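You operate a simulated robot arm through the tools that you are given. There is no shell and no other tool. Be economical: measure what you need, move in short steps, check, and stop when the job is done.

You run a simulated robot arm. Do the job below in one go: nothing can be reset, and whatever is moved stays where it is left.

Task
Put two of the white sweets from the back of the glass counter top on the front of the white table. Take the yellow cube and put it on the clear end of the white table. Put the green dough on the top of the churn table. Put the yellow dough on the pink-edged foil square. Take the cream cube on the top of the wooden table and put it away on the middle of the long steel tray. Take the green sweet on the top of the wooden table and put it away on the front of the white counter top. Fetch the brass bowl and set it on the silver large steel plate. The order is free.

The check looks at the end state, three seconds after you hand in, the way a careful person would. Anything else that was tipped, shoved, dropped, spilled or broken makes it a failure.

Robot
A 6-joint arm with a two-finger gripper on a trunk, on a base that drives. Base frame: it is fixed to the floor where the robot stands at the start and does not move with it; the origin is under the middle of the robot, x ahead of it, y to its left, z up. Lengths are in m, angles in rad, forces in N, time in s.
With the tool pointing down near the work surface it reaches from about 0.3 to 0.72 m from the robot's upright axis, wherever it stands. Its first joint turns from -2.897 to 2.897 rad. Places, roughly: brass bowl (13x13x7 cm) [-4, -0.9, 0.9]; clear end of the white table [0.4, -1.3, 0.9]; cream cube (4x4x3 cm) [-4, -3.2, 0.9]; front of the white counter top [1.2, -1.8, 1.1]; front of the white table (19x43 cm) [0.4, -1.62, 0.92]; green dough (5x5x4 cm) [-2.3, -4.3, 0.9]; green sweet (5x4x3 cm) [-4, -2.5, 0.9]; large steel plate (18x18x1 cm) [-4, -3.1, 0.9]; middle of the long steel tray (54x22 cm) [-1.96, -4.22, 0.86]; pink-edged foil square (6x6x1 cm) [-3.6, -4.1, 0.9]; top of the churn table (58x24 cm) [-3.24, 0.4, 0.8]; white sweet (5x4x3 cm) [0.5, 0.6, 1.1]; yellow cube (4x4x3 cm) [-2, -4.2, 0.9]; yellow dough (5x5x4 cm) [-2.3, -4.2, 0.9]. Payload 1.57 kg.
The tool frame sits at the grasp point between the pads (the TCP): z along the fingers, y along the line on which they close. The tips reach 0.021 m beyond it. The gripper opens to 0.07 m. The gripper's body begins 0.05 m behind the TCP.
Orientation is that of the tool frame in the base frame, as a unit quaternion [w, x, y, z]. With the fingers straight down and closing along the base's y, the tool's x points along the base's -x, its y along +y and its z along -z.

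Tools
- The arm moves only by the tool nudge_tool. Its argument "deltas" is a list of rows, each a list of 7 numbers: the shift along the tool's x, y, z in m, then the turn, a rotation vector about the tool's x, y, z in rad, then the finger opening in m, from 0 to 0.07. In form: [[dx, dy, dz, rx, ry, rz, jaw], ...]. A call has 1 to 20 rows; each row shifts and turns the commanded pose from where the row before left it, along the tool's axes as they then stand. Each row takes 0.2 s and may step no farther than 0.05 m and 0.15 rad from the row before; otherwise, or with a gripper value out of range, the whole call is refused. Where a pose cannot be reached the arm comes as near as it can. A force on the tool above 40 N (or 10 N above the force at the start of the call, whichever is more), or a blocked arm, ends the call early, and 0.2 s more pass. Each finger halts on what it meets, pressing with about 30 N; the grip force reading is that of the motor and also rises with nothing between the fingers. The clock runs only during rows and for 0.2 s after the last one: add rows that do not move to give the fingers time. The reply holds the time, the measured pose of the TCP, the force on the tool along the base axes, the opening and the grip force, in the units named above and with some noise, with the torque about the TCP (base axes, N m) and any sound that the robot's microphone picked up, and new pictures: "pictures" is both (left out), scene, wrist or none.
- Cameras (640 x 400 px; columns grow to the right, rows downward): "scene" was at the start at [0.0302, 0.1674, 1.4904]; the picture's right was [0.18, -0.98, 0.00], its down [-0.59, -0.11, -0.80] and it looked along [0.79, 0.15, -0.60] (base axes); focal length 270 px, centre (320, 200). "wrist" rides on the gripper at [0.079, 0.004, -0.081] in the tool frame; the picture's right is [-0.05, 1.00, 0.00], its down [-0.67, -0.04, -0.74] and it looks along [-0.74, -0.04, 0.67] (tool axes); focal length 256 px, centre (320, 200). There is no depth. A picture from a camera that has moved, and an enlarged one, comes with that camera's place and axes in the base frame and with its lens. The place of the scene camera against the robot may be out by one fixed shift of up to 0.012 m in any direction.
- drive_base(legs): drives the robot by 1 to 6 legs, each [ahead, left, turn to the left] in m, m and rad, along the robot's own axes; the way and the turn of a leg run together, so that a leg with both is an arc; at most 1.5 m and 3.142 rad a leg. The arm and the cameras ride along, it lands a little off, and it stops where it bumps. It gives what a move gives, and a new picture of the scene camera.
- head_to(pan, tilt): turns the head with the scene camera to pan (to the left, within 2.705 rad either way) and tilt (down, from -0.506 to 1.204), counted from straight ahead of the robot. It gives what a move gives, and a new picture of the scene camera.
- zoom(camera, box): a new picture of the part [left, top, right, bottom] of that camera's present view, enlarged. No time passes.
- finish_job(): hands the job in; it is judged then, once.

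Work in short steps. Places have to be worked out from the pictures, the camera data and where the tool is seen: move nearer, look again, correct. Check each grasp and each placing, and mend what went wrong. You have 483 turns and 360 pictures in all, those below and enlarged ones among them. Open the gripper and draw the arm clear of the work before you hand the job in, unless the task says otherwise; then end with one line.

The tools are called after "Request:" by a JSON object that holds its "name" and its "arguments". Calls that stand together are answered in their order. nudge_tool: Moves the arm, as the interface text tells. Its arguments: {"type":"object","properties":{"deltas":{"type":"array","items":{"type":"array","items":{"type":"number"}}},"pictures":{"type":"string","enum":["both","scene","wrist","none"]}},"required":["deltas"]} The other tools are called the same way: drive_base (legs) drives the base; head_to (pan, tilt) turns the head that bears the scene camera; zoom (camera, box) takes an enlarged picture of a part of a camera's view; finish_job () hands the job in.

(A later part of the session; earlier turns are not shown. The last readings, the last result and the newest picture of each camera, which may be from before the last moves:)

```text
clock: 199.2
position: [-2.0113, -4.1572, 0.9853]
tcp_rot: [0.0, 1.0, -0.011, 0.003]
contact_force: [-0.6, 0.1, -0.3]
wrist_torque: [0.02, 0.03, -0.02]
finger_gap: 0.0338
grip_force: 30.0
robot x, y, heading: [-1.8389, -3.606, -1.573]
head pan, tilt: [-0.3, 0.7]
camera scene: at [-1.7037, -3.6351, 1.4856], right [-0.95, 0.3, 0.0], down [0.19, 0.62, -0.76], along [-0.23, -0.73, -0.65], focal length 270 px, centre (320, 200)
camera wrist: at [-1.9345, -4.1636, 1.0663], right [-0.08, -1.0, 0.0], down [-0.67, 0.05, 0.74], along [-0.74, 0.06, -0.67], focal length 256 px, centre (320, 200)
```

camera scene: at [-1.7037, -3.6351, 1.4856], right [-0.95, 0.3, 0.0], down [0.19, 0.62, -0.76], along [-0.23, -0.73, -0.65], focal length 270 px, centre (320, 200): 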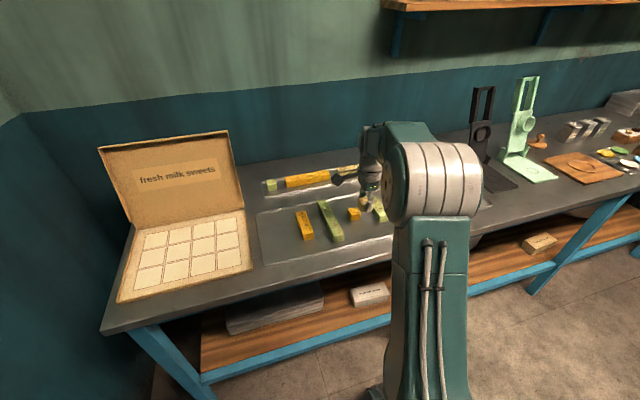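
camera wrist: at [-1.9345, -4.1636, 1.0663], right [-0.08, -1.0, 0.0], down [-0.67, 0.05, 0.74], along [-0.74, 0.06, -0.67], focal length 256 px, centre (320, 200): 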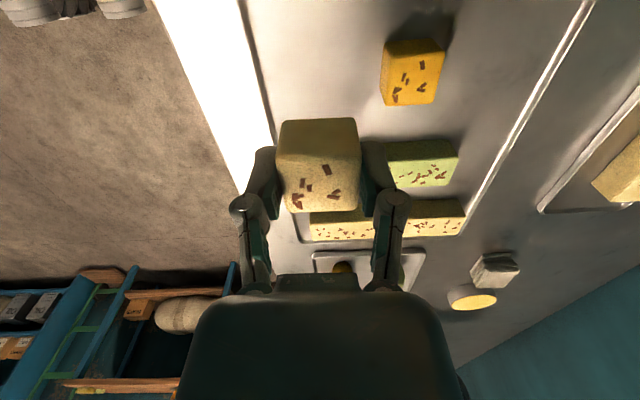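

Aligned: tray rim to the left, yellow cube to the right with room. I lower to z≈0.908, then feel down.

Request:
{"name": "nudge_tool", "arguments": {"deltas": [[0, 0, 0.03, 0, 0, 0, 0.025], [0, 0, 0.03, 0, 0, 0, 0.025], [0, 0, 0.015, 0, 0, 0, 0.025], [0, 0, 0, 0, 0, 0, 0.025]], "pictures": "wrist"}}

Request:
{"name": "nudge_tool", "arguments": {"deltas": [[0, 0, 0.004, 0, 0, 0, 0.025], [0, 0, 0, 0, 0, 0, 0.025]], "pictures": "none"}}

Request:
{"name": "nudge_tool", "arguments": {"deltas": [[0, 0, 0.004, 0, 0, 0, 0.025], [0, 0, 0, 0, 0, 0, 0.025]], "pictures": "none"}}

Request:
{"name": "nudge_tool", "arguments": {"deltas": [[0, 0, 0.003, 0, 0, 0, 0.025], [0, 0, 0, 0, 0, 0, 0.025]], "pictures": "none"}}

```text
clock: 200.2
position: [-2.0092, -4.1559, 0.91]
tcp_rot: [0.0, 1.0, -0.012, 0.002]
contact_force: [0.9, 0.0, 0.5]
wrist_torque: [-0.01, 0.05, 0.04]
finger_gap: 0.034
grip_force: 29.7
robot x, y, heading: [-1.8337, -3.6054, -1.578]
head pan, tilt: [-0.3, 0.7]
camera wrist: at [-1.9327, -4.1625, 0.9915], right [-0.08, -1.0, 0.0], down [-0.67, 0.05, 0.74], along [-0.74, 0.06, -0.67], focal length 256 px, centre (320, 200)
```

wrist: 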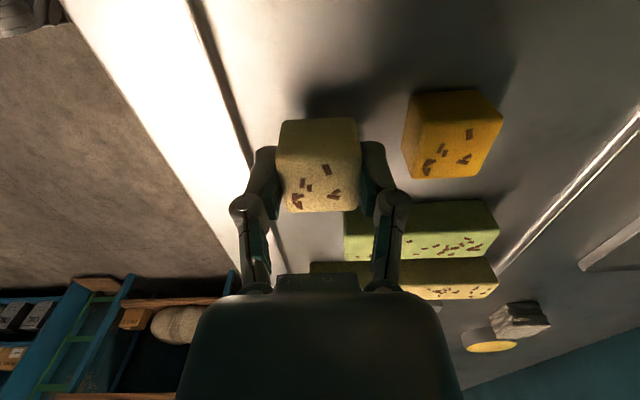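

```text
clock: 200.8
position: [-2.0103, -4.1561, 0.9071]
tcp_rot: [0.0, 1.0, -0.011, 0.002]
contact_force: [-0.1, 0.6, -0.6]
wrist_torque: [-0.02, -0.02, -0.03]
finger_gap: 0.0337
grip_force: 30.4
robot x, y, heading: [-1.8373, -3.6083, -1.576]
head pan, tilt: [-0.3, 0.7]
```

```text
clock: 201.4
position: [-2.0105, -4.1574, 0.9011]
tcp_rot: [0.001, 1.0, -0.011, 0.003]
contact_force: [0.6, 0.0, -0.3]
wrist_torque: [-0.02, -0.01, 0.02]
finger_gap: 0.0342
grip_force: 29.8
robot x, y, heading: [-1.8375, -3.6074, -1.578]
head pan, tilt: [-0.3, 0.7]
```

```text
clock: 202.0
position: [-2.0107, -4.1568, 0.8994]
tcp_rot: [-0.002, 1.0, -0.012, 0.003]
contact_force: [-0.1, -0.1, -0.4]
wrist_torque: [0.05, 0.01, -0.01]
finger_gap: 0.034
grip_force: 30.3
robot x, y, heading: [-1.8358, -3.6054, -1.573]
head pan, tilt: [-0.3, 0.7]
```

Request:
{"name": "nudge_tool", "arguments": {"deltas": [[0, 0, 0.003, 0, 0, 0, 0.025], [0, 0, 0, 0, 0, 0, 0.025]], "pictures": "none"}}

Request:
{"name": "nudge_tool", "arguments": {"deltas": [[0, 0, 0.003, 0, 0, 0, 0.025], [0, 0, 0, 0, 0, 0, 0.025]], "pictures": "none"}}

Request:
{"name": "nudge_tool", "arguments": {"deltas": [[0, 0, 0.003, 0, 0, 0, 0.025], [0, 0, 0, 0, 0, 0, 0.025]], "pictures": "none"}}

```text
clock: 202.6
position: [-2.0105, -4.158, 0.8978]
tcp_rot: [-0.001, 1.0, -0.012, 0.003]
contact_force: [0.1, 0.4, -0.8]
wrist_torque: [-0.04, 0.02, -0.02]
finger_gap: 0.0337
grip_force: 29.6
robot x, y, heading: [-1.8339, -3.5999, -1.572]
head pan, tilt: [-0.3, 0.7]
```

```text
clock: 203.2
position: [-2.01, -4.156, 0.8936]
tcp_rot: [-0.001, 1.0, -0.011, 0.002]
contact_force: [0.1, 0.6, -0.7]
wrist_torque: [0.02, -0.02, 0.02]
finger_gap: 0.0339
grip_force: 30.0
robot x, y, heading: [-1.8357, -3.6019, -1.575]
head pan, tilt: [-0.3, 0.7]
```

```text
clock: 203.8
position: [-2.011, -4.1571, 0.8899]
tcp_rot: [0.0, 1.0, -0.011, 0.003]
contact_force: [-0.6, -0.3, 0.3]
wrist_torque: [0.0, 0.0, 0.0]
finger_gap: 0.0339
grip_force: 30.3
robot x, y, heading: [-1.8365, -3.6047, -1.574]
head pan, tilt: [-0.3, 0.7]
```

Request:
{"name": "nudge_tool", "arguments": {"deltas": [[0, 0, 0.003, 0, 0, 0, 0.025], [0, 0, 0, 0, 0, 0, 0.025]], "pictures": "none"}}

Request:
{"name": "nudge_tool", "arguments": {"deltas": [[0, 0, 0.003, 0, 0, 0, 0.025], [0, 0, 0, 0, 0, 0, 0.025]], "pictures": "none"}}

Request:
{"name": "nudge_tool", "arguments": {"deltas": [[0, 0, 0.003, 0, 0, 0, 0.025], [0, 0, 0, 0, 0, 0, 0.025]], "pictures": "wrist"}}

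```text
clock: 204.4
position: [-2.0103, -4.1562, 0.8898]
tcp_rot: [0.002, 1.0, -0.011, 0.002]
contact_force: [-2.4, 4.7, 23.0]
wrist_torque: [0.14, 0.0, -0.01]
finger_gap: 0.0341
grip_force: 30.0
robot x, y, heading: [-1.8363, -3.6062, -1.577]
head pan, tilt: [-0.3, 0.7]
```

```text
clock: 205.0
position: [-2.0095, -4.1576, 0.8855]
tcp_rot: [0.001, 1.0, -0.011, 0.002]
contact_force: [-1.7, -1.6, 23.9]
wrist_torque: [-0.02, 0.04, 0.02]
finger_gap: 0.034
grip_force: 30.2
robot x, y, heading: [-1.8392, -3.606, -1.572]
head pan, tilt: [-0.3, 0.7]
```

```text
clock: 205.6
position: [-2.011, -4.1565, 0.8839]
tcp_rot: [0.001, 1.0, -0.011, 0.002]
contact_force: [-0.3, -2.1, 30.5]
wrist_torque: [0.25, 0.0, 0.02]
finger_gap: 0.0341
grip_force: 30.1
robot x, y, heading: [-1.8349, -3.604, -1.574]
head pan, tilt: [-0.3, 0.7]
camera wrist: at [-1.9326, -4.163, 0.9642], right [-0.08, -1.0, 0.0], down [-0.67, 0.05, 0.74], along [-0.74, 0.05, -0.67], focal length 256 px, centre (320, 200)
```

wrist: 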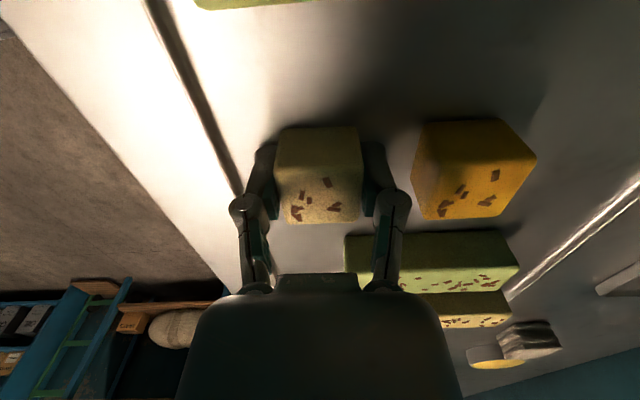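

Contact at TCP 0.889 → tray floor z≈0.855. I release with a small opening and lift.

Request:
{"name": "nudge_tool", "arguments": {"deltas": [[0, 0, -0.003, 0, 0, 0, 0.025], [0, 0, 0, 0, 0, 0, 0.05], [0, 0, 0, 0, 0, 0, 0.05], [0, 0, -0.03, 0, 0, 0, 0.05], [0, 0, -0.04, 0, 0, 0, 0.05], [0, 0, -0.03, 0, 0, 0, 0.05], [0, 0, 0, 0, 0, 0, 0.05]], "pictures": "both"}}

```text
clock: 207.2
position: [-2.0119, -4.157, 0.9844]
tcp_rot: [-0.001, 1.0, -0.012, 0.003]
contact_force: [0.5, 0.4, 0.2]
wrist_torque: [0.0, -0.01, 0.03]
finger_gap: 0.0503
grip_force: 0.1
robot x, y, heading: [-1.8376, -3.605, -1.576]
head pan, tilt: [-0.3, 0.7]
camera scene: at [-1.7035, -3.6349, 1.4856], right [-0.95, 0.3, 0.0], down [0.19, 0.62, -0.76], along [-0.23, -0.73, -0.65], focal length 270 px, centre (320, 200)
camera wrist: at [-1.9346, -4.1635, 1.0647], right [-0.08, -1.0, 0.0], down [-0.67, 0.05, 0.74], along [-0.74, 0.06, -0.67], focal length 256 px, centre (320, 200)
```

scene: 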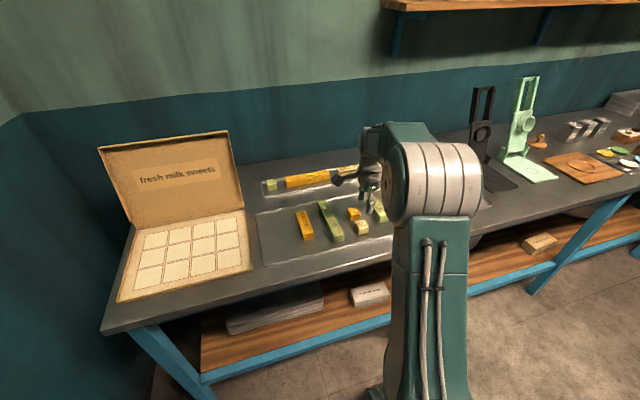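
wrist: 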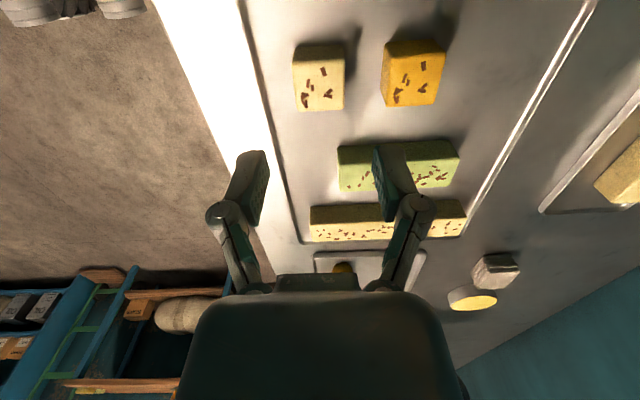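

Cream cube set down well. Now the yellow cube at (-2.011,-4.219): I shift 6.3 cm, with a 5.6 cm opening so as not to touch the cream cube, and descend part-way.

Request:
{"name": "nudge_tool", "arguments": {"deltas": [[0, 0.032, 0, 0, 0, 0, 0.056], [0, 0.031, 0, 0, 0, 0, 0.056], [0, 0, 0.03, 0, 0, 0, 0.056], [0, 0, 0.022, 0, 0, 0, 0.056], [0, 0, 0, 0, 0, 0, 0.056], [0, 0, 0, 0, 0, 0, 0.056]], "pictures": "wrist"}}

```text
clock: 208.6
position: [-2.0132, -4.2211, 0.9332]
tcp_rot: [-0.001, 1.0, -0.012, 0.002]
contact_force: [-0.5, -0.2, 0.3]
wrist_torque: [-0.01, 0.0, 0.03]
finger_gap: 0.0561
grip_force: 0.1
robot x, y, heading: [-1.8378, -3.6048, -1.574]
head pan, tilt: [-0.3, 0.7]
camera wrist: at [-1.9362, -4.2267, 1.0131], right [-0.08, -1.0, 0.0], down [-0.67, 0.05, 0.74], along [-0.74, 0.06, -0.67], focal length 256 px, centre (320, 200)
```

wrist: 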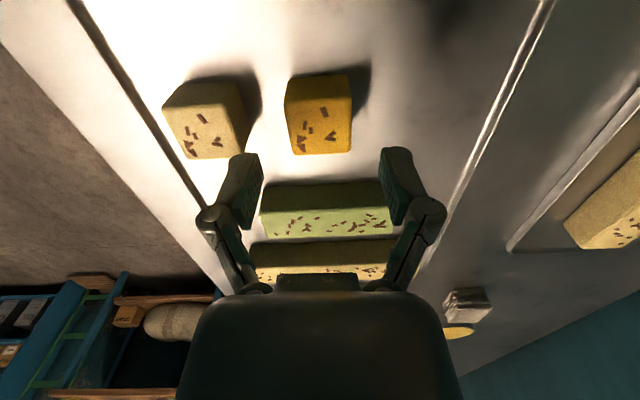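

Centred. Descend and close on the yellow cube.

Request:
{"name": "nudge_tool", "arguments": {"deltas": [[0, 0, 0.025, 0, 0, 0, 0.056], [0, 0, 0.02, 0, 0, 0, 0.056], [0, 0, 0, 0, 0, 0, 0.056], [0, 0, 0, 0, 0, 0, 0.025], [0, 0, 0, 0, 0, 0, 0.025], [0, 0, 0, 0, 0, 0, 0.025]], "pictures": "wrist"}}

```text
clock: 210.0
position: [-2.0109, -4.2201, 0.8867]
tcp_rot: [0.0, 1.0, -0.011, 0.004]
contact_force: [0.5, 0.7, 3.4]
wrist_torque: [-0.08, -0.02, 0.01]
finger_gap: 0.0341
grip_force: 30.5
robot x, y, heading: [-1.8388, -3.6053, -1.571]
head pan, tilt: [-0.3, 0.7]
camera wrist: at [-1.9344, -4.2266, 0.9683], right [-0.08, -1.0, 0.0], down [-0.67, 0.05, 0.74], along [-0.74, 0.06, -0.67], focal length 256 px, centre (320, 200)
```

wrist: 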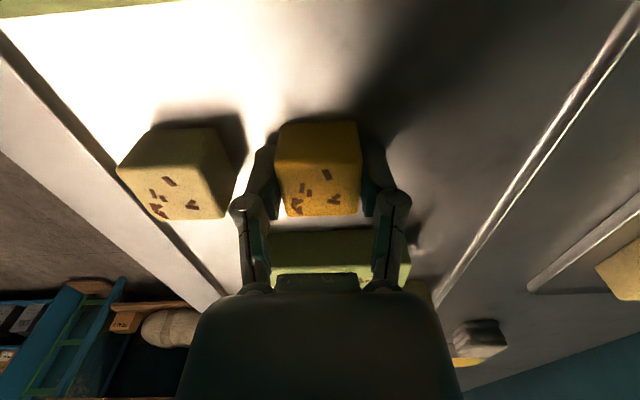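

Gripped. I lift straight, then retract.

Request:
{"name": "nudge_tool", "arguments": {"deltas": [[0, 0, -0.04, 0, 0, 0, 0.025], [0, 0, -0.045, 0, 0, 0, 0.025], [0, 0, -0.045, 0, 0, 0, 0.025], [0, 0, -0.045, 0, 0, 0, 0.025], [0, -0.03, -0.035, 0, 0, 0, 0.025], [0.01, -0.04, -0.02, 0, 0, 0, 0.025], [0.01, -0.045, 0, 0, 0, 0, 0.025], [0.01, -0.045, 0, 0, 0, 0, 0.025], [0.01, -0.04, 0, 0, 0, 0, 0.025], [0, 0, 0, 0, 0, 0, 0.025]], "pictures": "wrist"}}

```text
clock: 212.2
position: [-1.969, -4.0198, 1.1204]
tcp_rot: [-0.001, 1.0, -0.011, 0.003]
contact_force: [0.6, 0.0, -0.6]
wrist_torque: [0.0, 0.01, 0.0]
finger_gap: 0.0342
grip_force: 30.1
robot x, y, heading: [-1.8375, -3.6072, -1.574]
head pan, tilt: [-0.3, 0.7]
camera wrist: at [-1.8918, -4.0256, 1.2013], right [-0.08, -1.0, 0.0], down [-0.67, 0.05, 0.74], along [-0.74, 0.06, -0.67], focal length 256 px, centre (320, 200)
```

wrist: 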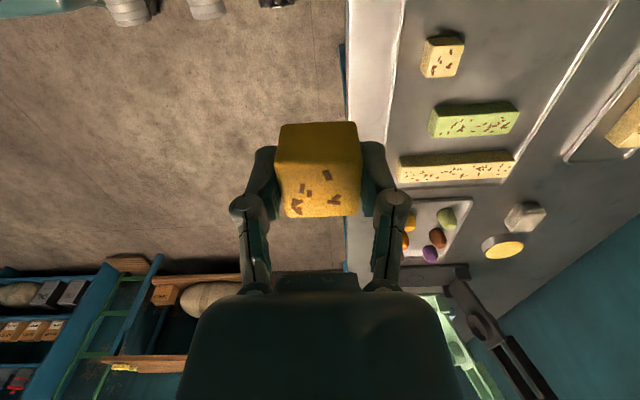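

Held. I drive back through the room: away from the counter, to y≈-1.1, then turn to face the door (+x).

Request:
{"name": "drive_base", "arguments": {"legs": [[-0.4, -0.4, 0], [-1.0, 0, 0], [-1.05, 0, 0], [0, 0, 1.574]]}}

Request:
{"name": "head_to", "arguments": {"pan": 0.0, "tilt": 0.5}}

```text
clock: 228.9
position: [-1.856, -1.301, 1.1191]
tcp_rot: [-0.003, 0.712, 0.702, 0.003]
contact_force: [0.3, 0.8, 0.1]
wrist_torque: [-0.02, -0.02, -0.02]
finger_gap: 0.034
grip_force: 29.9
robot x, y, heading: [-2.273, -1.1678, 0.002]
head pan, tilt: [-0.3, 0.7]
camera scene: at [-2.2456, -1.0475, 1.4856], right [-0.29, -0.96, 0.0], down [-0.62, 0.19, -0.76], along [0.73, -0.22, -0.64], focal length 270 px, centre (320, 200)
```

scene: 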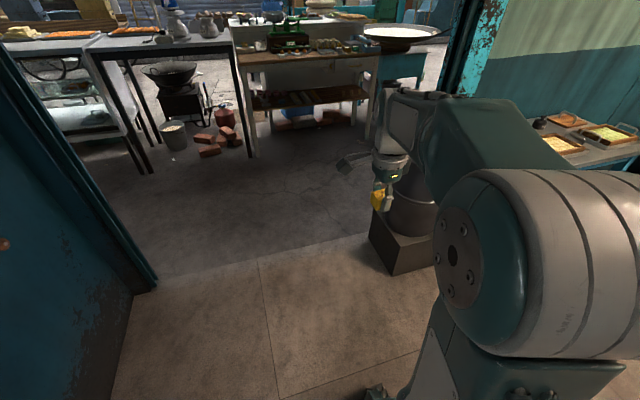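

```text
clock: 229.7
position: [-1.8572, -1.302, 1.1198]
tcp_rot: [-0.002, 0.713, 0.701, 0.003]
contact_force: [0.2, 0.1, -0.6]
wrist_torque: [0.0, -0.01, 0.0]
finger_gap: 0.034
grip_force: 29.8
robot x, y, heading: [-2.2703, -1.1675, -0.002]
head pan, tilt: [0.0, 0.499]
camera scene: at [-2.2358, -1.0224, 1.5032], right [0.0, -1.0, 0.0], down [-0.48, 0.0, -0.88], along [0.88, 0.0, -0.48], focal length 270 px, centre (320, 200)
```

scene: 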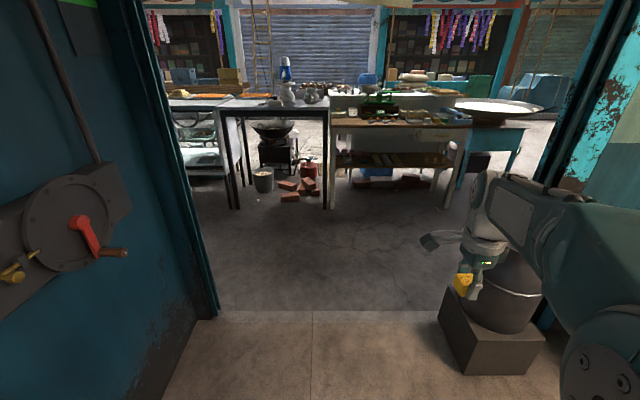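

Doorway clear. I drive out toward the white table.

Request:
{"name": "drive_base", "arguments": {"legs": [[1.3, 0, 0], [0.5, 0, 0]]}}

```text
clock: 238.8
position: [-0.0432, -1.2744, 1.1201]
tcp_rot: [-0.001, 0.707, 0.707, 0.002]
contact_force: [0.2, 0.4, -0.5]
wrist_torque: [0.01, -0.04, -0.02]
finger_gap: 0.034
grip_force: 30.5
robot x, y, heading: [-0.4618, -1.1508, 0.015]
head pan, tilt: [0.0, 0.499]
camera scene: at [-0.4275, -1.001, 1.5033], right [0.02, -1.0, 0.0], down [-0.48, -0.01, -0.88], along [0.88, 0.01, -0.48], focal length 270 px, centre (320, 200)
```

scene: 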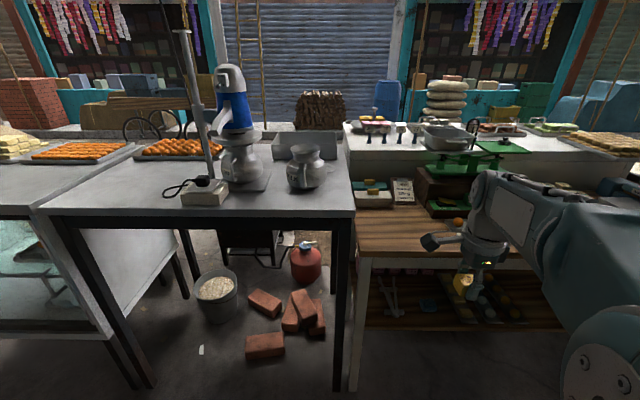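

I move up to the table's left (clear) end.

Request:
{"name": "drive_base", "arguments": {"legs": [[0.34, -0.1, -0.015]]}}

Request:
{"name": "zoom", "arguments": {"camera": "wrist", "box": [0, 0, 640, 400]}}

```text
clock: 241.1
position: [0.2956, -1.377, 1.1203]
tcp_rot: [-0.002, 0.713, 0.701, 0.002]
contact_force: [-0.7, -0.2, -0.4]
wrist_torque: [0.03, -0.02, 0.0]
finger_gap: 0.0343
grip_force: 30.1
robot x, y, heading: [-0.1177, -1.2469, -0.001]
head pan, tilt: [0.0, 0.499]
camera scene: at [-0.0827, -1.0965, 1.5032], right [0.0, -1.0, 0.0], down [-0.48, 0.0, -0.88], along [0.88, 0.0, -0.48], focal length 270 px, centre (320, 200)
```

scene: 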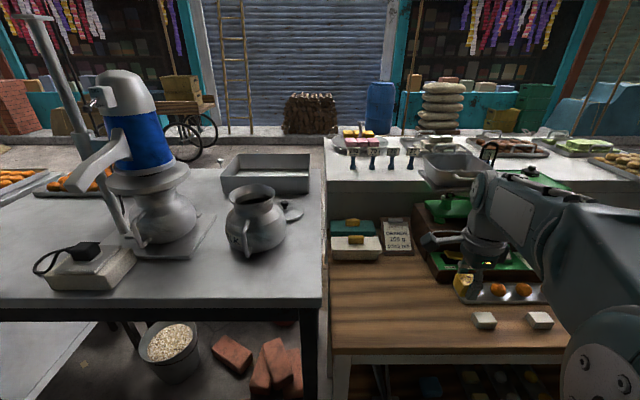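

```text
1.00 times, centred on (320, 200) of wrist (not enlarged: the box is as wide or as high as the picture)
camera zoom: at [0.3001, -1.2988, 1.2014], right [1.0, -0.07, 0.0], down [-0.05, -0.67, 0.74], along [-0.05, -0.74, -0.67], focal length 256 px, centre (320, 200)
```

zoom: 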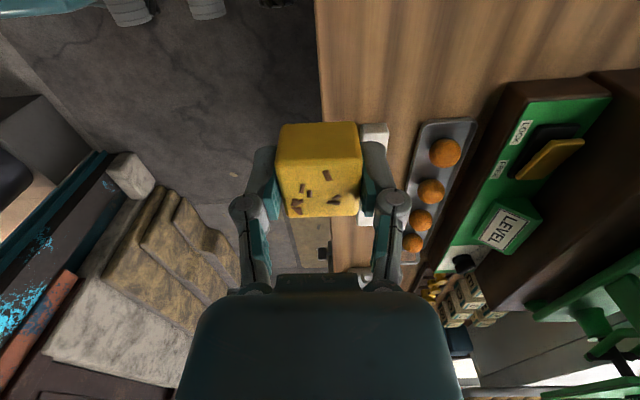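

Sweets stay fine at the front. I move the yellow cube to (0.40,-1.31) and descend to just above the wood (z 0.91).

Request:
{"name": "nudge_tool", "arguments": {"deltas": [[0.0225, 0.035, 0, 0, 0, 0, 0.025], [0.0225, 0.035, 0, 0, 0, 0, 0.025], [0.022, 0.034, 0, 0, 0, 0, 0.025], [0, 0, 0.045, 0, 0, 0, 0.025], [0, 0, 0.045, 0, 0, 0, 0.025], [0, 0, 0.045, 0, 0, 0, 0.025], [0, 0, 0.03, 0, 0, 0, 0.025], [0, 0, 0, 0, 0, 0, 0.025], [0, 0, 0, 0, 0, 0, 0.025]], "pictures": "both"}}

```text
clock: 243.1
position: [0.4035, -1.3124, 0.9566]
tcp_rot: [-0.002, 0.713, 0.701, 0.002]
contact_force: [0.4, -0.3, 0.0]
wrist_torque: [0.04, 0.01, -0.01]
finger_gap: 0.0338
grip_force: 29.8
robot x, y, heading: [-0.1198, -1.2466, 0.005]
head pan, tilt: [0.0, 0.499]
camera scene: at [-0.0819, -1.0974, 1.5032], right [0.0, -1.0, 0.0], down [-0.48, 0.0, -0.88], along [0.88, 0.0, -0.48], focal length 270 px, centre (320, 200)
camera wrist: at [0.4077, -1.2341, 1.0368], right [1.0, -0.07, 0.0], down [-0.05, -0.67, 0.74], along [-0.05, -0.74, -0.67], focal length 256 px, centre (320, 200)
```

scene: 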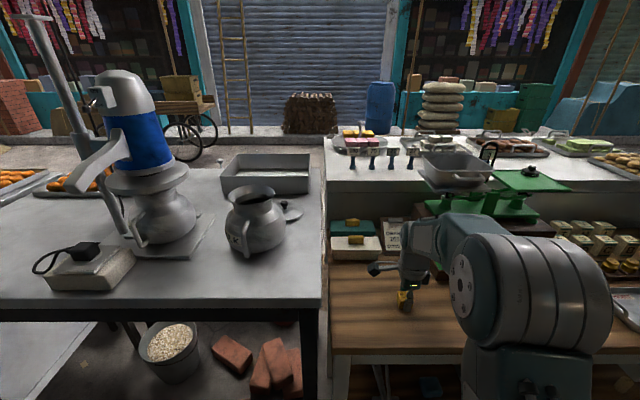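
wrist: 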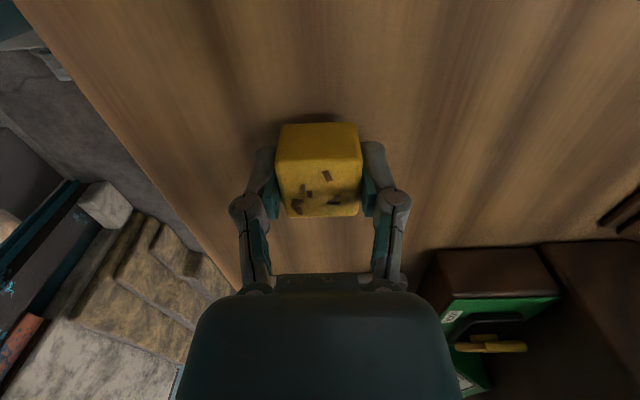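

Over bare wood at the clear end. Contact is expected at z≈0.942; I lower 1.2 cm, then feel.

Request:
{"name": "nudge_tool", "arguments": {"deltas": [[0, 0, 0.006, 0, 0, 0, 0.025], [0, 0, 0.006, 0, 0, 0, 0.025], [0, 0, 0, 0, 0, 0, 0.025]], "pictures": "none"}}

Request:
{"name": "nudge_tool", "arguments": {"deltas": [[0, 0, 0.003, 0, 0, 0, 0.025], [0, 0, 0, 0, 0, 0, 0.025]], "pictures": "none"}}

```text
clock: 243.9
position: [0.4009, -1.3126, 0.9437]
tcp_rot: [-0.001, 0.714, 0.701, 0.002]
contact_force: [-0.6, 0.7, -0.2]
wrist_torque: [0.01, 0.0, 0.02]
finger_gap: 0.034
grip_force: 30.2
robot x, y, heading: [-0.1157, -1.2474, -0.001]
head pan, tilt: [0.0, 0.499]
```

```text
clock: 244.5
position: [0.4019, -1.3122, 0.9428]
tcp_rot: [-0.001, 0.713, 0.701, 0.003]
contact_force: [-0.4, -0.7, 21.2]
wrist_torque: [-0.04, 0.03, -0.04]
finger_gap: 0.034
grip_force: 29.8
robot x, y, heading: [-0.1195, -1.2452, -0.002]
head pan, tilt: [0.0, 0.499]
```

Contact. I release and lift well clear.

Request:
{"name": "nudge_tool", "arguments": {"deltas": [[0, 0, -0.001, 0, 0, 0, 0.055], [0, 0, 0, 0, 0, 0, 0.055], [0, 0, -0.03, 0, 0, 0, 0.055], [0, 0, -0.045, 0, 0, 0, 0.055], [0, 0, -0.045, 0, 0, 0, 0.055], [0, -0.02, -0.045, 0, 0, 0, 0.07], [0, -0.03, -0.03, 0, 0, 0, 0.07], [-0.02, -0.04, 0, 0, 0, 0, 0.07], [-0.02, -0.04, 0, 0, 0, 0, 0.07], [0, 0, 0, 0, 0, 0, 0.07]], "pictures": "scene"}}

```text
clock: 246.7
position: [0.2676, -1.3508, 1.1378]
tcp_rot: [-0.001, 0.713, 0.701, 0.001]
contact_force: [-0.2, 0.2, 0.7]
wrist_torque: [0.02, 0.04, 0.04]
finger_gap: 0.0702
grip_force: 0.0
robot x, y, heading: [-0.1175, -1.2447, 0.002]
head pan, tilt: [0.0, 0.499]
camera scene: at [-0.0829, -1.0974, 1.5033], right [0.0, -1.0, 0.0], down [-0.48, 0.0, -0.88], along [0.88, 0.0, -0.48], focal length 270 px, centre (320, 200)
```

scene: 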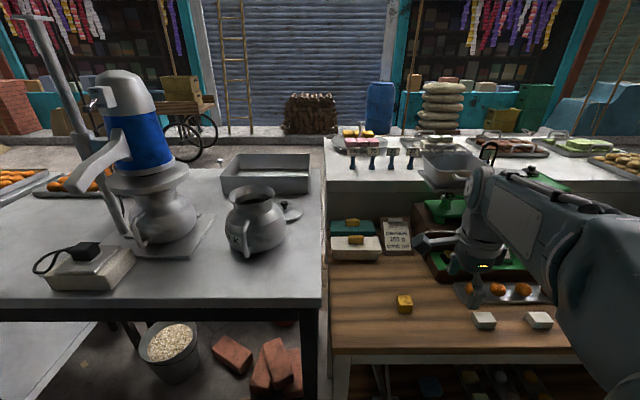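

Yellow cube placed at the clear end. Now I back into the kitchen again to the counter for the doughs.

Request:
{"name": "drive_base", "arguments": {"legs": [[-1.0, 0.05, 0], [-1.15, 0.05, 0], [0, 0, -1.57]]}}

```text
clock: 261.4
position: [-2.4145, -1.4991, 1.139]
tcp_rot: [0.0, 1.0, -0.018, 0.003]
contact_force: [-0.5, 0.8, -0.2]
wrist_torque: [0.0, 0.02, -0.01]
finger_gap: 0.0698
grip_force: 0.0
robot x, y, heading: [-2.3076, -1.1107, -1.589]
head pan, tilt: [0.0, 0.499]
camera scene: at [-2.1471, -1.1534, 1.5033], right [-1.0, 0.02, 0.0], down [0.01, 0.48, -0.88], along [-0.02, -0.88, -0.48], focal length 270 px, centre (320, 200)
```

scene: 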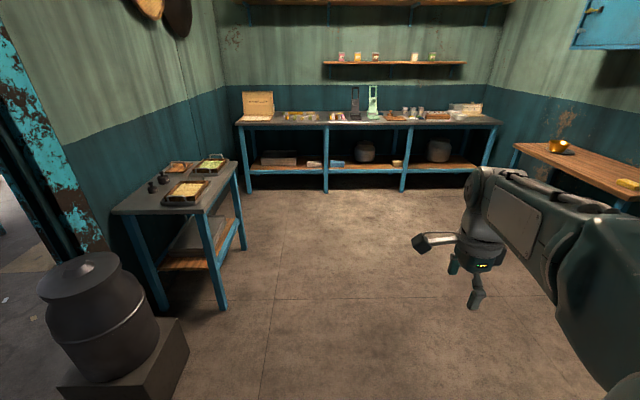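

I drive up to the counter, near the dough tray.

Request:
{"name": "drive_base", "arguments": {"legs": [[1.3, 0.08, 0.018], [1.15, 0.05, 0]]}}

Request:
{"name": "head_to", "arguments": {"pan": 0.0, "tilt": 0.8}}

```text
clock: 273.4
position: [-2.2847, -3.9675, 1.1381]
tcp_rot: [0.0, 1.0, -0.015, 0.003]
contact_force: [0.6, 0.0, 0.0]
wrist_torque: [0.02, -0.01, 0.02]
finger_gap: 0.0698
grip_force: 0.0
robot x, y, heading: [-2.1733, -3.5762, -1.589]
head pan, tilt: [0.0, 0.499]
camera scene: at [-2.0179, -3.6197, 1.5033], right [-1.0, 0.01, 0.0], down [0.01, 0.48, -0.88], along [-0.01, -0.88, -0.48], focal length 270 px, centre (320, 200)
```

scene: 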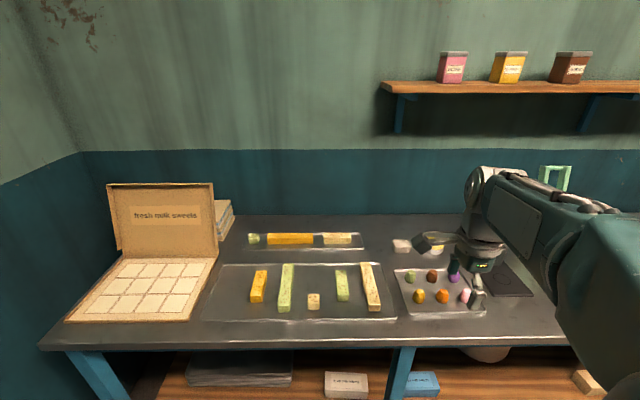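

```text
clock: 274.2
position: [-2.2848, -3.9681, 1.1375]
tcp_rot: [0.0, 1.0, -0.015, 0.002]
contact_force: [-0.1, 0.3, 0.1]
wrist_torque: [-0.02, -0.01, 0.01]
finger_gap: 0.0699
grip_force: 0.0
robot x, y, heading: [-2.1744, -3.5806, -1.591]
head pan, tilt: [0.0, 0.799]
camera scene: at [-2.0177, -3.6094, 1.4774], right [-1.0, 0.01, 0.0], down [0.01, 0.72, -0.7], along [-0.01, -0.7, -0.72], focal length 270 px, centre (320, 200)
```

scene: 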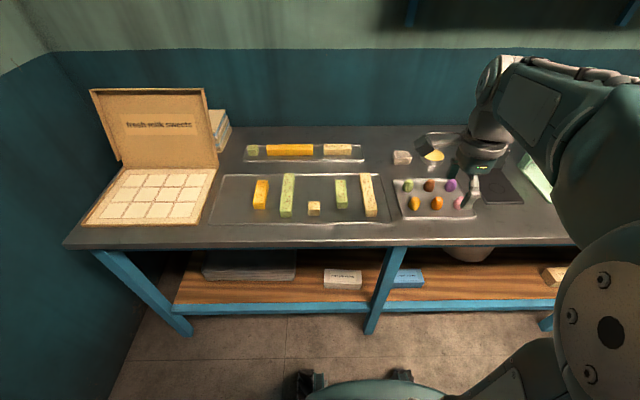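

Clear view. I first recentre the cream cube (now 6 cm in front of the tray's middle): move above it at (-2.011,-4.157).

Request:
{"name": "nudge_tool", "arguments": {"deltas": [[0.039, 0.027, 0, 0, 0, 0, 0.056], [0.039, 0.027, 0, 0, 0, 0, 0.056], [0.039, 0.027, 0, 0, 0, 0, 0.056], [0.039, 0.027, 0, 0, 0, 0, 0.056], [0.039, 0.027, 0, 0, 0, 0, 0.056], [0.039, 0.027, 0, 0, 0, 0, 0.056], [0.039, 0.027, 0, 0, 0, 0, 0.056], [0, 0, 0.045, 0, 0, 0, 0.056], [0, 0, 0.045, 0, 0, 0, 0.056], [0, 0, 0.045, 0, 0, 0, 0.056], [0, 0, 0.045, 0, 0, 0, 0.056], [0, 0, 0, 0, 0, 0, 0.056], [0, 0, 0, 0, 0, 0, 0.056]], "pictures": "wrist"}}

```text
clock: 277.0
position: [-2.0148, -4.1644, 0.9591]
tcp_rot: [0.0, 1.0, -0.015, 0.003]
contact_force: [-0.6, -0.4, 0.6]
wrist_torque: [0.03, 0.02, 0.01]
finger_gap: 0.0561
grip_force: 0.1
robot x, y, heading: [-2.1776, -3.5782, -1.58]
head pan, tilt: [0.0, 0.799]
camera wrist: at [-1.9376, -4.172, 1.0403], right [-0.08, -1.0, 0.0], down [-0.67, 0.06, 0.74], along [-0.74, 0.06, -0.67], focal length 256 px, centre (320, 200)
```

wrist: 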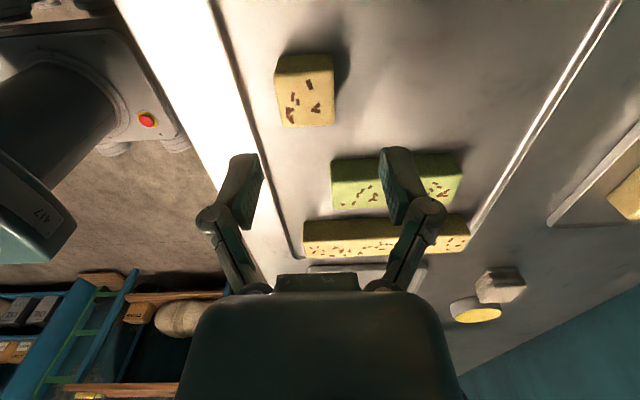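

Request:
{"name": "nudge_tool", "arguments": {"deltas": [[0.002, -0.008, 0, 0, 0, 0, 0.06], [0, 0, 0.035, 0, 0, 0, 0.06], [0, 0, 0.035, 0, 0, 0, 0.06], [0, 0, 0, 0, 0, 0, 0.06], [0, 0, 0, 0, 0, 0, 0.025], [0, 0, 0, 0, 0, 0, 0.025], [0, 0, 0, 0, 0, 0, 0.025]], "pictures": "wrist"}}

```text
clock: 278.6
position: [-2.0127, -4.1555, 0.89]
tcp_rot: [0.001, 1.0, -0.015, 0.003]
contact_force: [0.1, -0.3, 6.7]
wrist_torque: [-0.01, -0.02, 0.0]
finger_gap: 0.0339
grip_force: 30.4
robot x, y, heading: [-2.1737, -3.5815, -1.583]
head pan, tilt: [0.0, 0.799]
camera wrist: at [-1.9364, -4.1638, 0.9701], right [-0.08, -1.0, 0.0], down [-0.67, 0.06, 0.74], along [-0.74, 0.06, -0.67], focal length 256 px, centre (320, 200)
```

wrist: 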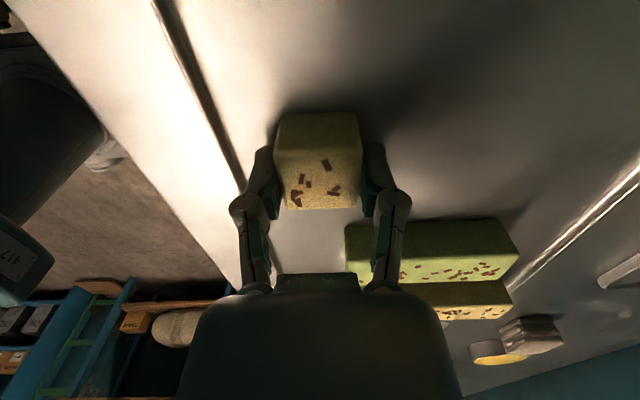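

Gripped. I lift 2 cm, carry it 6.4 cm back to the tray's middle, lower and release.

Request:
{"name": "nudge_tool", "arguments": {"deltas": [[0, 0, -0.02, 0, 0, 0, 0.025], [0, 0.032, 0, 0, 0, 0, 0.025], [0, 0.032, 0, 0, 0, 0, 0.025], [0, 0, 0.01, 0, 0, 0, 0.025], [0, 0, 0.007, 0, 0, 0, 0.025], [0, 0, 0, 0, 0, 0, 0.025], [0, 0, 0.001, 0, 0, 0, 0.055], [0, 0, 0, 0, 0, 0, 0.055], [0, 0, -0.03, 0, 0, 0, 0.055], [0, 0, -0.04, 0, 0, 0, 0.055], [0, 0, -0.04, 0, 0, 0, 0.055], [0, 0, -0.03, 0, 0, 0, 0.055], [0, 0, 0, 0, 0, 0, 0.055]], "pictures": "both"}}

```text
clock: 281.4
position: [-2.0165, -4.2206, 1.0327]
tcp_rot: [-0.001, 1.0, -0.015, 0.003]
contact_force: [-0.3, 0.2, 0.9]
wrist_torque: [0.0, 0.0, 0.02]
finger_gap: 0.0548
grip_force: 0.0
robot x, y, heading: [-2.1747, -3.5816, -1.584]
head pan, tilt: [0.0, 0.799]
camera scene: at [-2.0164, -3.6107, 1.4771], right [-1.0, 0.01, 0.0], down [0.01, 0.72, -0.7], along [-0.01, -0.7, -0.72], focal length 270 px, centre (320, 200)
camera wrist: at [-1.9396, -4.2273, 1.1128], right [-0.08, -1.0, 0.0], down [-0.67, 0.06, 0.74], along [-0.74, 0.06, -0.67], focal length 256 px, centre (320, 200)
```

scene: 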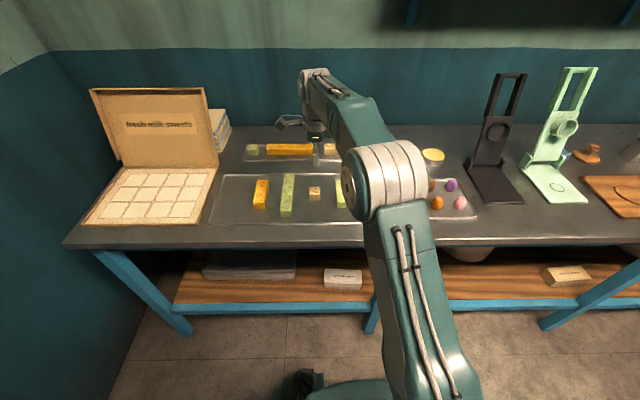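
wrist: 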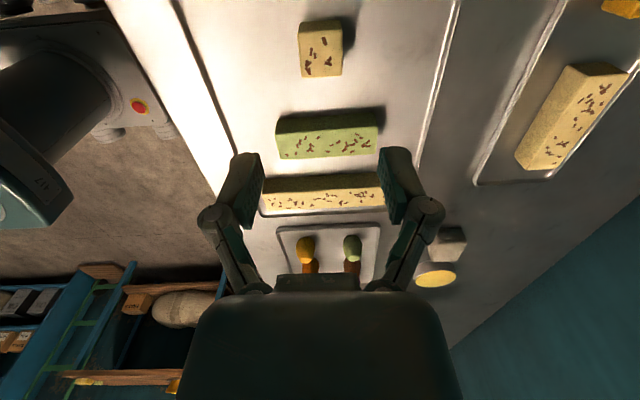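

Cream cube now sits mid-tray. Next the yellow dough at about (-2.315,-4.174): move above it.

Request:
{"name": "nudge_tool", "arguments": {"deltas": [[-0.042, -0.0066, -0.003, 0, 0, 0, 0.07], [-0.042, -0.0066, -0.003, 0, 0, 0, 0.07], [-0.042, -0.0066, -0.003, 0, 0, 0, 0.07], [-0.042, -0.0066, -0.003, 0, 0, 0, 0.07], [-0.042, -0.0066, -0.003, 0, 0, 0, 0.07], [-0.042, -0.0066, -0.003, 0, 0, 0, 0.07], [-0.042, -0.0066, -0.003, 0, 0, 0, 0.07], [0, 0, 0, 0, 0, 0, 0.07], [0, 0, 0, 0, 0, 0, 0.07]], "pictures": "both"}}

```text
clock: 283.4
position: [-2.3122, -4.1645, 1.0517]
tcp_rot: [0.0, 1.0, -0.015, 0.002]
contact_force: [-0.6, -0.1, -0.3]
wrist_torque: [0.02, 0.0, 0.02]
finger_gap: 0.07
grip_force: 0.0
robot x, y, heading: [-2.1754, -3.5798, -1.582]
head pan, tilt: [0.0, 0.799]
camera scene: at [-2.0175, -3.6105, 1.4773], right [-1.0, 0.01, 0.0], down [0.01, 0.72, -0.7], along [-0.01, -0.7, -0.72], focal length 270 px, centre (320, 200)
camera wrist: at [-2.2351, -4.1716, 1.1329], right [-0.08, -1.0, 0.0], down [-0.67, 0.06, 0.74], along [-0.74, 0.06, -0.67], focal length 256 px, centre (320, 200)
```

scene: 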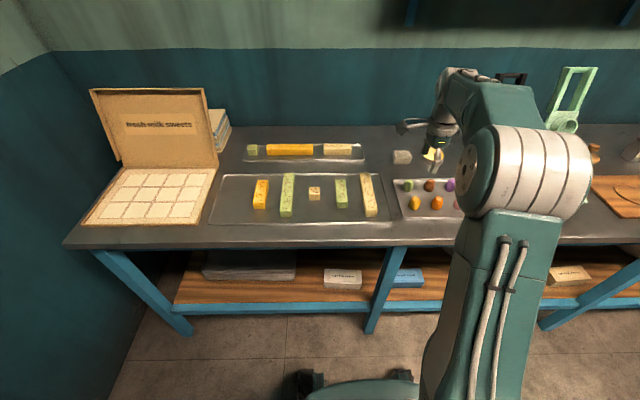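
wrist: 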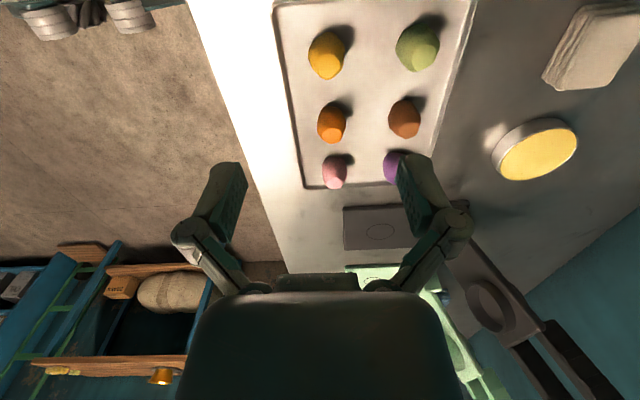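

Yellow dough at (-2.322,-4.170). I align and descend to z≈0.94.

Request:
{"name": "nudge_tool", "arguments": {"deltas": [[-0.01, 0.005, 0.03, 0, 0, 0, 0.07], [0, 0, 0.04, 0, 0, 0, 0.07], [0, 0, 0.04, 0, 0, 0, 0.07], [0, 0, 0, 0, 0, 0, 0.07], [0, 0, 0, 0, 0, 0, 0.07]], "pictures": "wrist"}}

```text
clock: 284.6
position: [-2.3222, -4.1693, 0.9407]
tcp_rot: [0.0, 1.0, -0.015, 0.002]
contact_force: [-0.6, 0.0, 0.1]
wrist_torque: [0.02, 0.0, 0.03]
finger_gap: 0.0701
grip_force: 0.0
robot x, y, heading: [-2.1767, -3.5738, -1.583]
head pan, tilt: [0.0, 0.799]
camera wrist: at [-2.2454, -4.1765, 1.0213], right [-0.08, -1.0, 0.0], down [-0.67, 0.06, 0.74], along [-0.74, 0.06, -0.67], focal length 256 px, centre (320, 200)
```

wrist: 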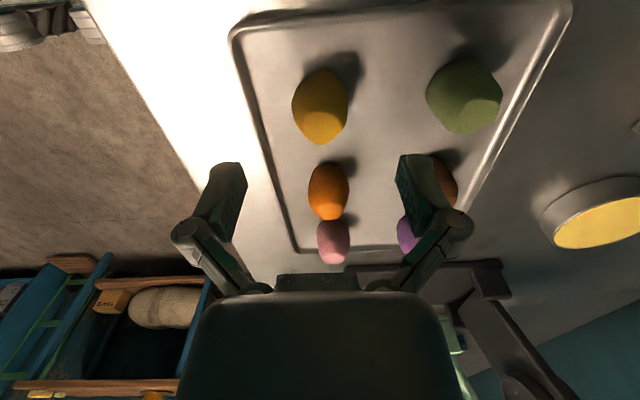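

The tray's front rim is close, so I narrow the opening to 5 cm, go down to z≈0.895 and close.

Request:
{"name": "nudge_tool", "arguments": {"deltas": [[0, 0.001, 0.01, 0, 0, 0, 0.05], [0, 0, 0.02, 0, 0, 0, 0.05], [0, 0, 0.015, 0, 0, 0, 0.05], [0, 0, 0, 0, 0, 0, 0.05]], "pictures": "wrist"}}

```text
clock: 285.6
position: [-2.3198, -4.1701, 0.8967]
tcp_rot: [-0.001, 1.0, -0.015, 0.003]
contact_force: [-0.8, -0.3, -0.4]
wrist_torque: [-0.04, 0.03, -0.02]
finger_gap: 0.0498
grip_force: 0.1
robot x, y, heading: [-2.176, -3.5759, -1.583]
head pan, tilt: [0.0, 0.799]
camera wrist: at [-2.243, -4.1774, 0.9772], right [-0.08, -1.0, 0.0], down [-0.67, 0.05, 0.74], along [-0.74, 0.06, -0.67], focal length 256 px, centre (320, 200)
```

wrist: 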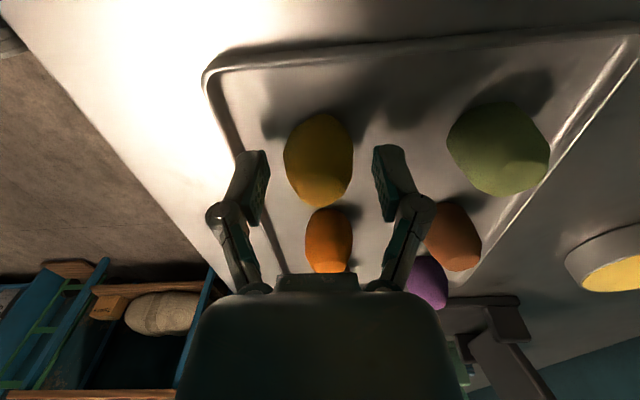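

Fits neatly between the fingers. I close gently and lift a little.

Request:
{"name": "nudge_tool", "arguments": {"deltas": [[0, 0, 0, 0, 0, 0, 0.035], [0, 0, 0, 0, 0, 0, 0.028], [0, 0, 0, 0, 0, 0, 0.028], [0, 0, 0, 0, 0, 0, 0.028], [0, 0, -0.03, 0, 0, 0, 0.028], [0, 0, -0.04, 0, 0, 0, 0.028], [0, 0, 0, 0, 0, 0, 0.028]], "pictures": "wrist"}}

```text
clock: 287.2
position: [-2.3181, -4.1714, 0.9667]
tcp_rot: [-0.001, 1.0, -0.014, 0.002]
contact_force: [-0.7, 1.6, -0.2]
wrist_torque: [0.0, 0.01, -0.01]
finger_gap: 0.0336
grip_force: 30.6
robot x, y, heading: [-2.1759, -3.5812, -1.583]
head pan, tilt: [0.0, 0.799]
camera wrist: at [-2.241, -4.1792, 1.0482], right [-0.08, -1.0, 0.0], down [-0.67, 0.06, 0.74], along [-0.74, 0.06, -0.67], focal length 256 px, centre (320, 200)
```

wrist: 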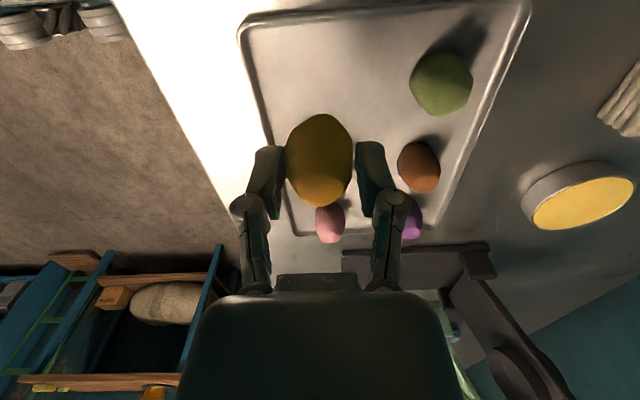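

Held. I raise to z≈1.2 and retract before driving sideways along the counter to the foil squares.

Request:
{"name": "nudge_tool", "arguments": {"deltas": [[0, 0, -0.045, 0, 0, 0, 0.028], [0, 0, -0.045, 0, 0, 0, 0.028], [0, -0.02, -0.045, 0, 0, 0, 0.028], [0, -0.02, -0.045, 0, 0, 0, 0.028], [0, -0.03, -0.035, 0, 0, 0, 0.028], [0, -0.045, 0, 0, 0, 0, 0.028], [0, -0.045, 0, 0, 0, 0, 0.028], [0, -0.045, 0, 0, 0, 0, 0.028], [0, 0, 0, 0, 0, 0, 0.028]], "pictures": "none"}}

```text
clock: 289.2
position: [-2.316, -3.9647, 1.1826]
tcp_rot: [0.001, 1.0, -0.015, 0.003]
contact_force: [0.2, 0.6, 0.0]
wrist_torque: [0.02, 0.0, 0.03]
finger_gap: 0.0339
grip_force: 30.3
robot x, y, heading: [-2.173, -3.5799, -1.582]
head pan, tilt: [0.0, 0.799]
```

Request:
{"name": "drive_base", "arguments": {"legs": [[-0.08, -0.55, 0.01], [0.0, -0.6, 0]]}}

```text
clock: 295.5
position: [-3.469, -3.8808, 1.1837]
tcp_rot: [-0.001, 1.0, -0.012, 0.002]
contact_force: [0.0, -0.5, 0.2]
wrist_torque: [-0.01, 0.03, -0.02]
finger_gap: 0.0336
grip_force: 29.8
robot x, y, heading: [-3.3375, -3.4991, -1.575]
head pan, tilt: [0.0, 0.799]
camera scene: at [-3.1733, -3.5225, 1.4769], right [-1.0, 0.0, 0.0], down [0.0, 0.72, -0.7], along [-0.01, -0.7, -0.72], focal length 270 px, centre (320, 200)
```

scene: 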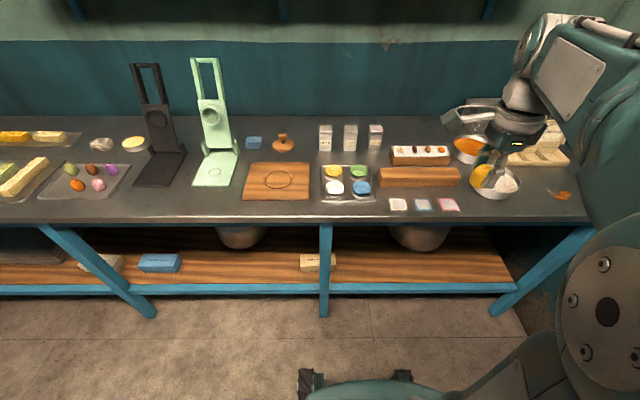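

Request:
{"name": "zoom", "arguments": {"camera": "scene", "box": [360, 140, 520, 240]}}

```text
4.00 times, centred on (440, 190) of scene
camera zoom: at [-3.1733, -3.5225, 1.4769], right [-1.0, 0.0, 0.0], down [0.0, 0.72, -0.7], along [-0.01, -0.7, -0.72], focal length 1080 px, centre (-160, 240)
```

zoom: 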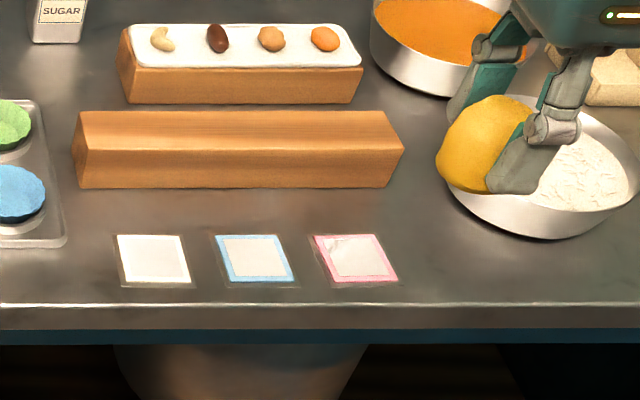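

Pink-edged foil at about (-3.589,-4.109). I carry the dough over it.

Request:
{"name": "nudge_tool", "arguments": {"deltas": [[-0.02, 0.038, 0.02, 0, 0, 0, 0.028], [-0.02, 0.038, 0.02, 0, 0, 0, 0.028], [-0.02, 0.038, 0.02, 0, 0, 0, 0.028], [-0.02, 0.038, 0.02, 0, 0, 0, 0.028], [-0.02, 0.038, 0.02, 0, 0, 0, 0.028], [-0.02, 0.038, 0.02, 0, 0, 0, 0.028], [0, 0, 0.04, 0, 0, 0, 0.028], [0, 0, 0.03, 0, 0, 0, 0.028], [0, 0, 0, 0, 0, 0, 0.028], [0, 0, 0, 0, 0, 0, 0.028]], "pictures": "both"}}

Request:
{"name": "zoom", "arguments": {"camera": "scene", "box": [360, 140, 520, 240]}}

```text
clock: 297.7
position: [-3.5965, -4.1085, 0.9924]
tcp_rot: [0.0, 1.0, -0.011, 0.003]
contact_force: [-0.6, 1.3, -0.2]
wrist_torque: [-0.03, -0.01, -0.02]
finger_gap: 0.0336
grip_force: 30.0
robot x, y, heading: [-3.3345, -3.4939, -1.58]
head pan, tilt: [0.0, 0.799]
camera scene: at [-3.1785, -3.5238, 1.4774], right [-1.0, 0.01, 0.0], down [0.0, 0.72, -0.7], along [0.0, -0.7, -0.72], focal length 270 px, centre (320, 200)
camera wrist: at [-3.5192, -4.1144, 1.0728], right [-0.08, -1.0, 0.0], down [-0.67, 0.05, 0.74], along [-0.74, 0.06, -0.67], focal length 256 px, centre (320, 200)
```

scene: 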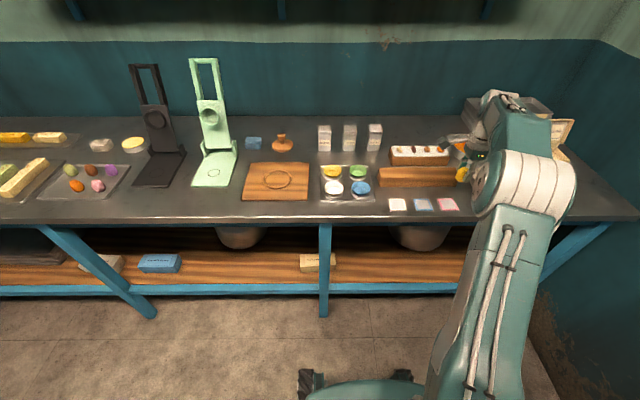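
wrist: 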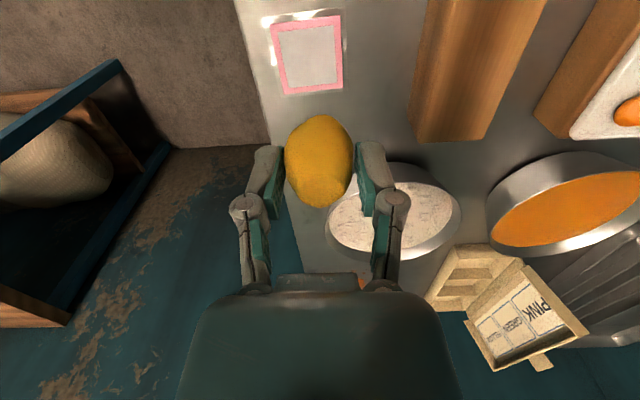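

```text
4.00 times, centred on (440, 190) of scene
camera zoom: at [-3.1785, -3.5238, 1.4774], right [-1.0, 0.01, 0.0], down [0.0, 0.72, -0.7], along [0.0, -0.7, -0.72], focal length 1080 px, centre (-160, 240)
```

zoom: 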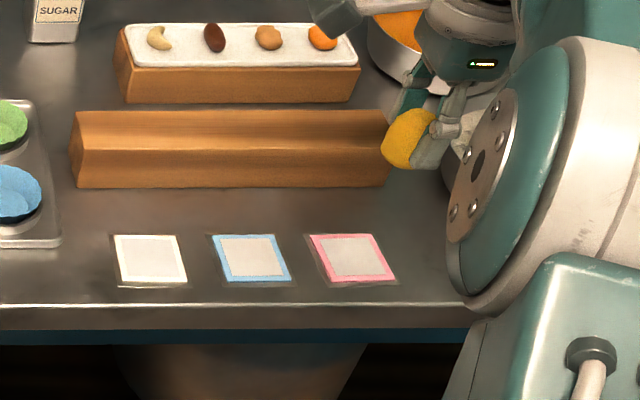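

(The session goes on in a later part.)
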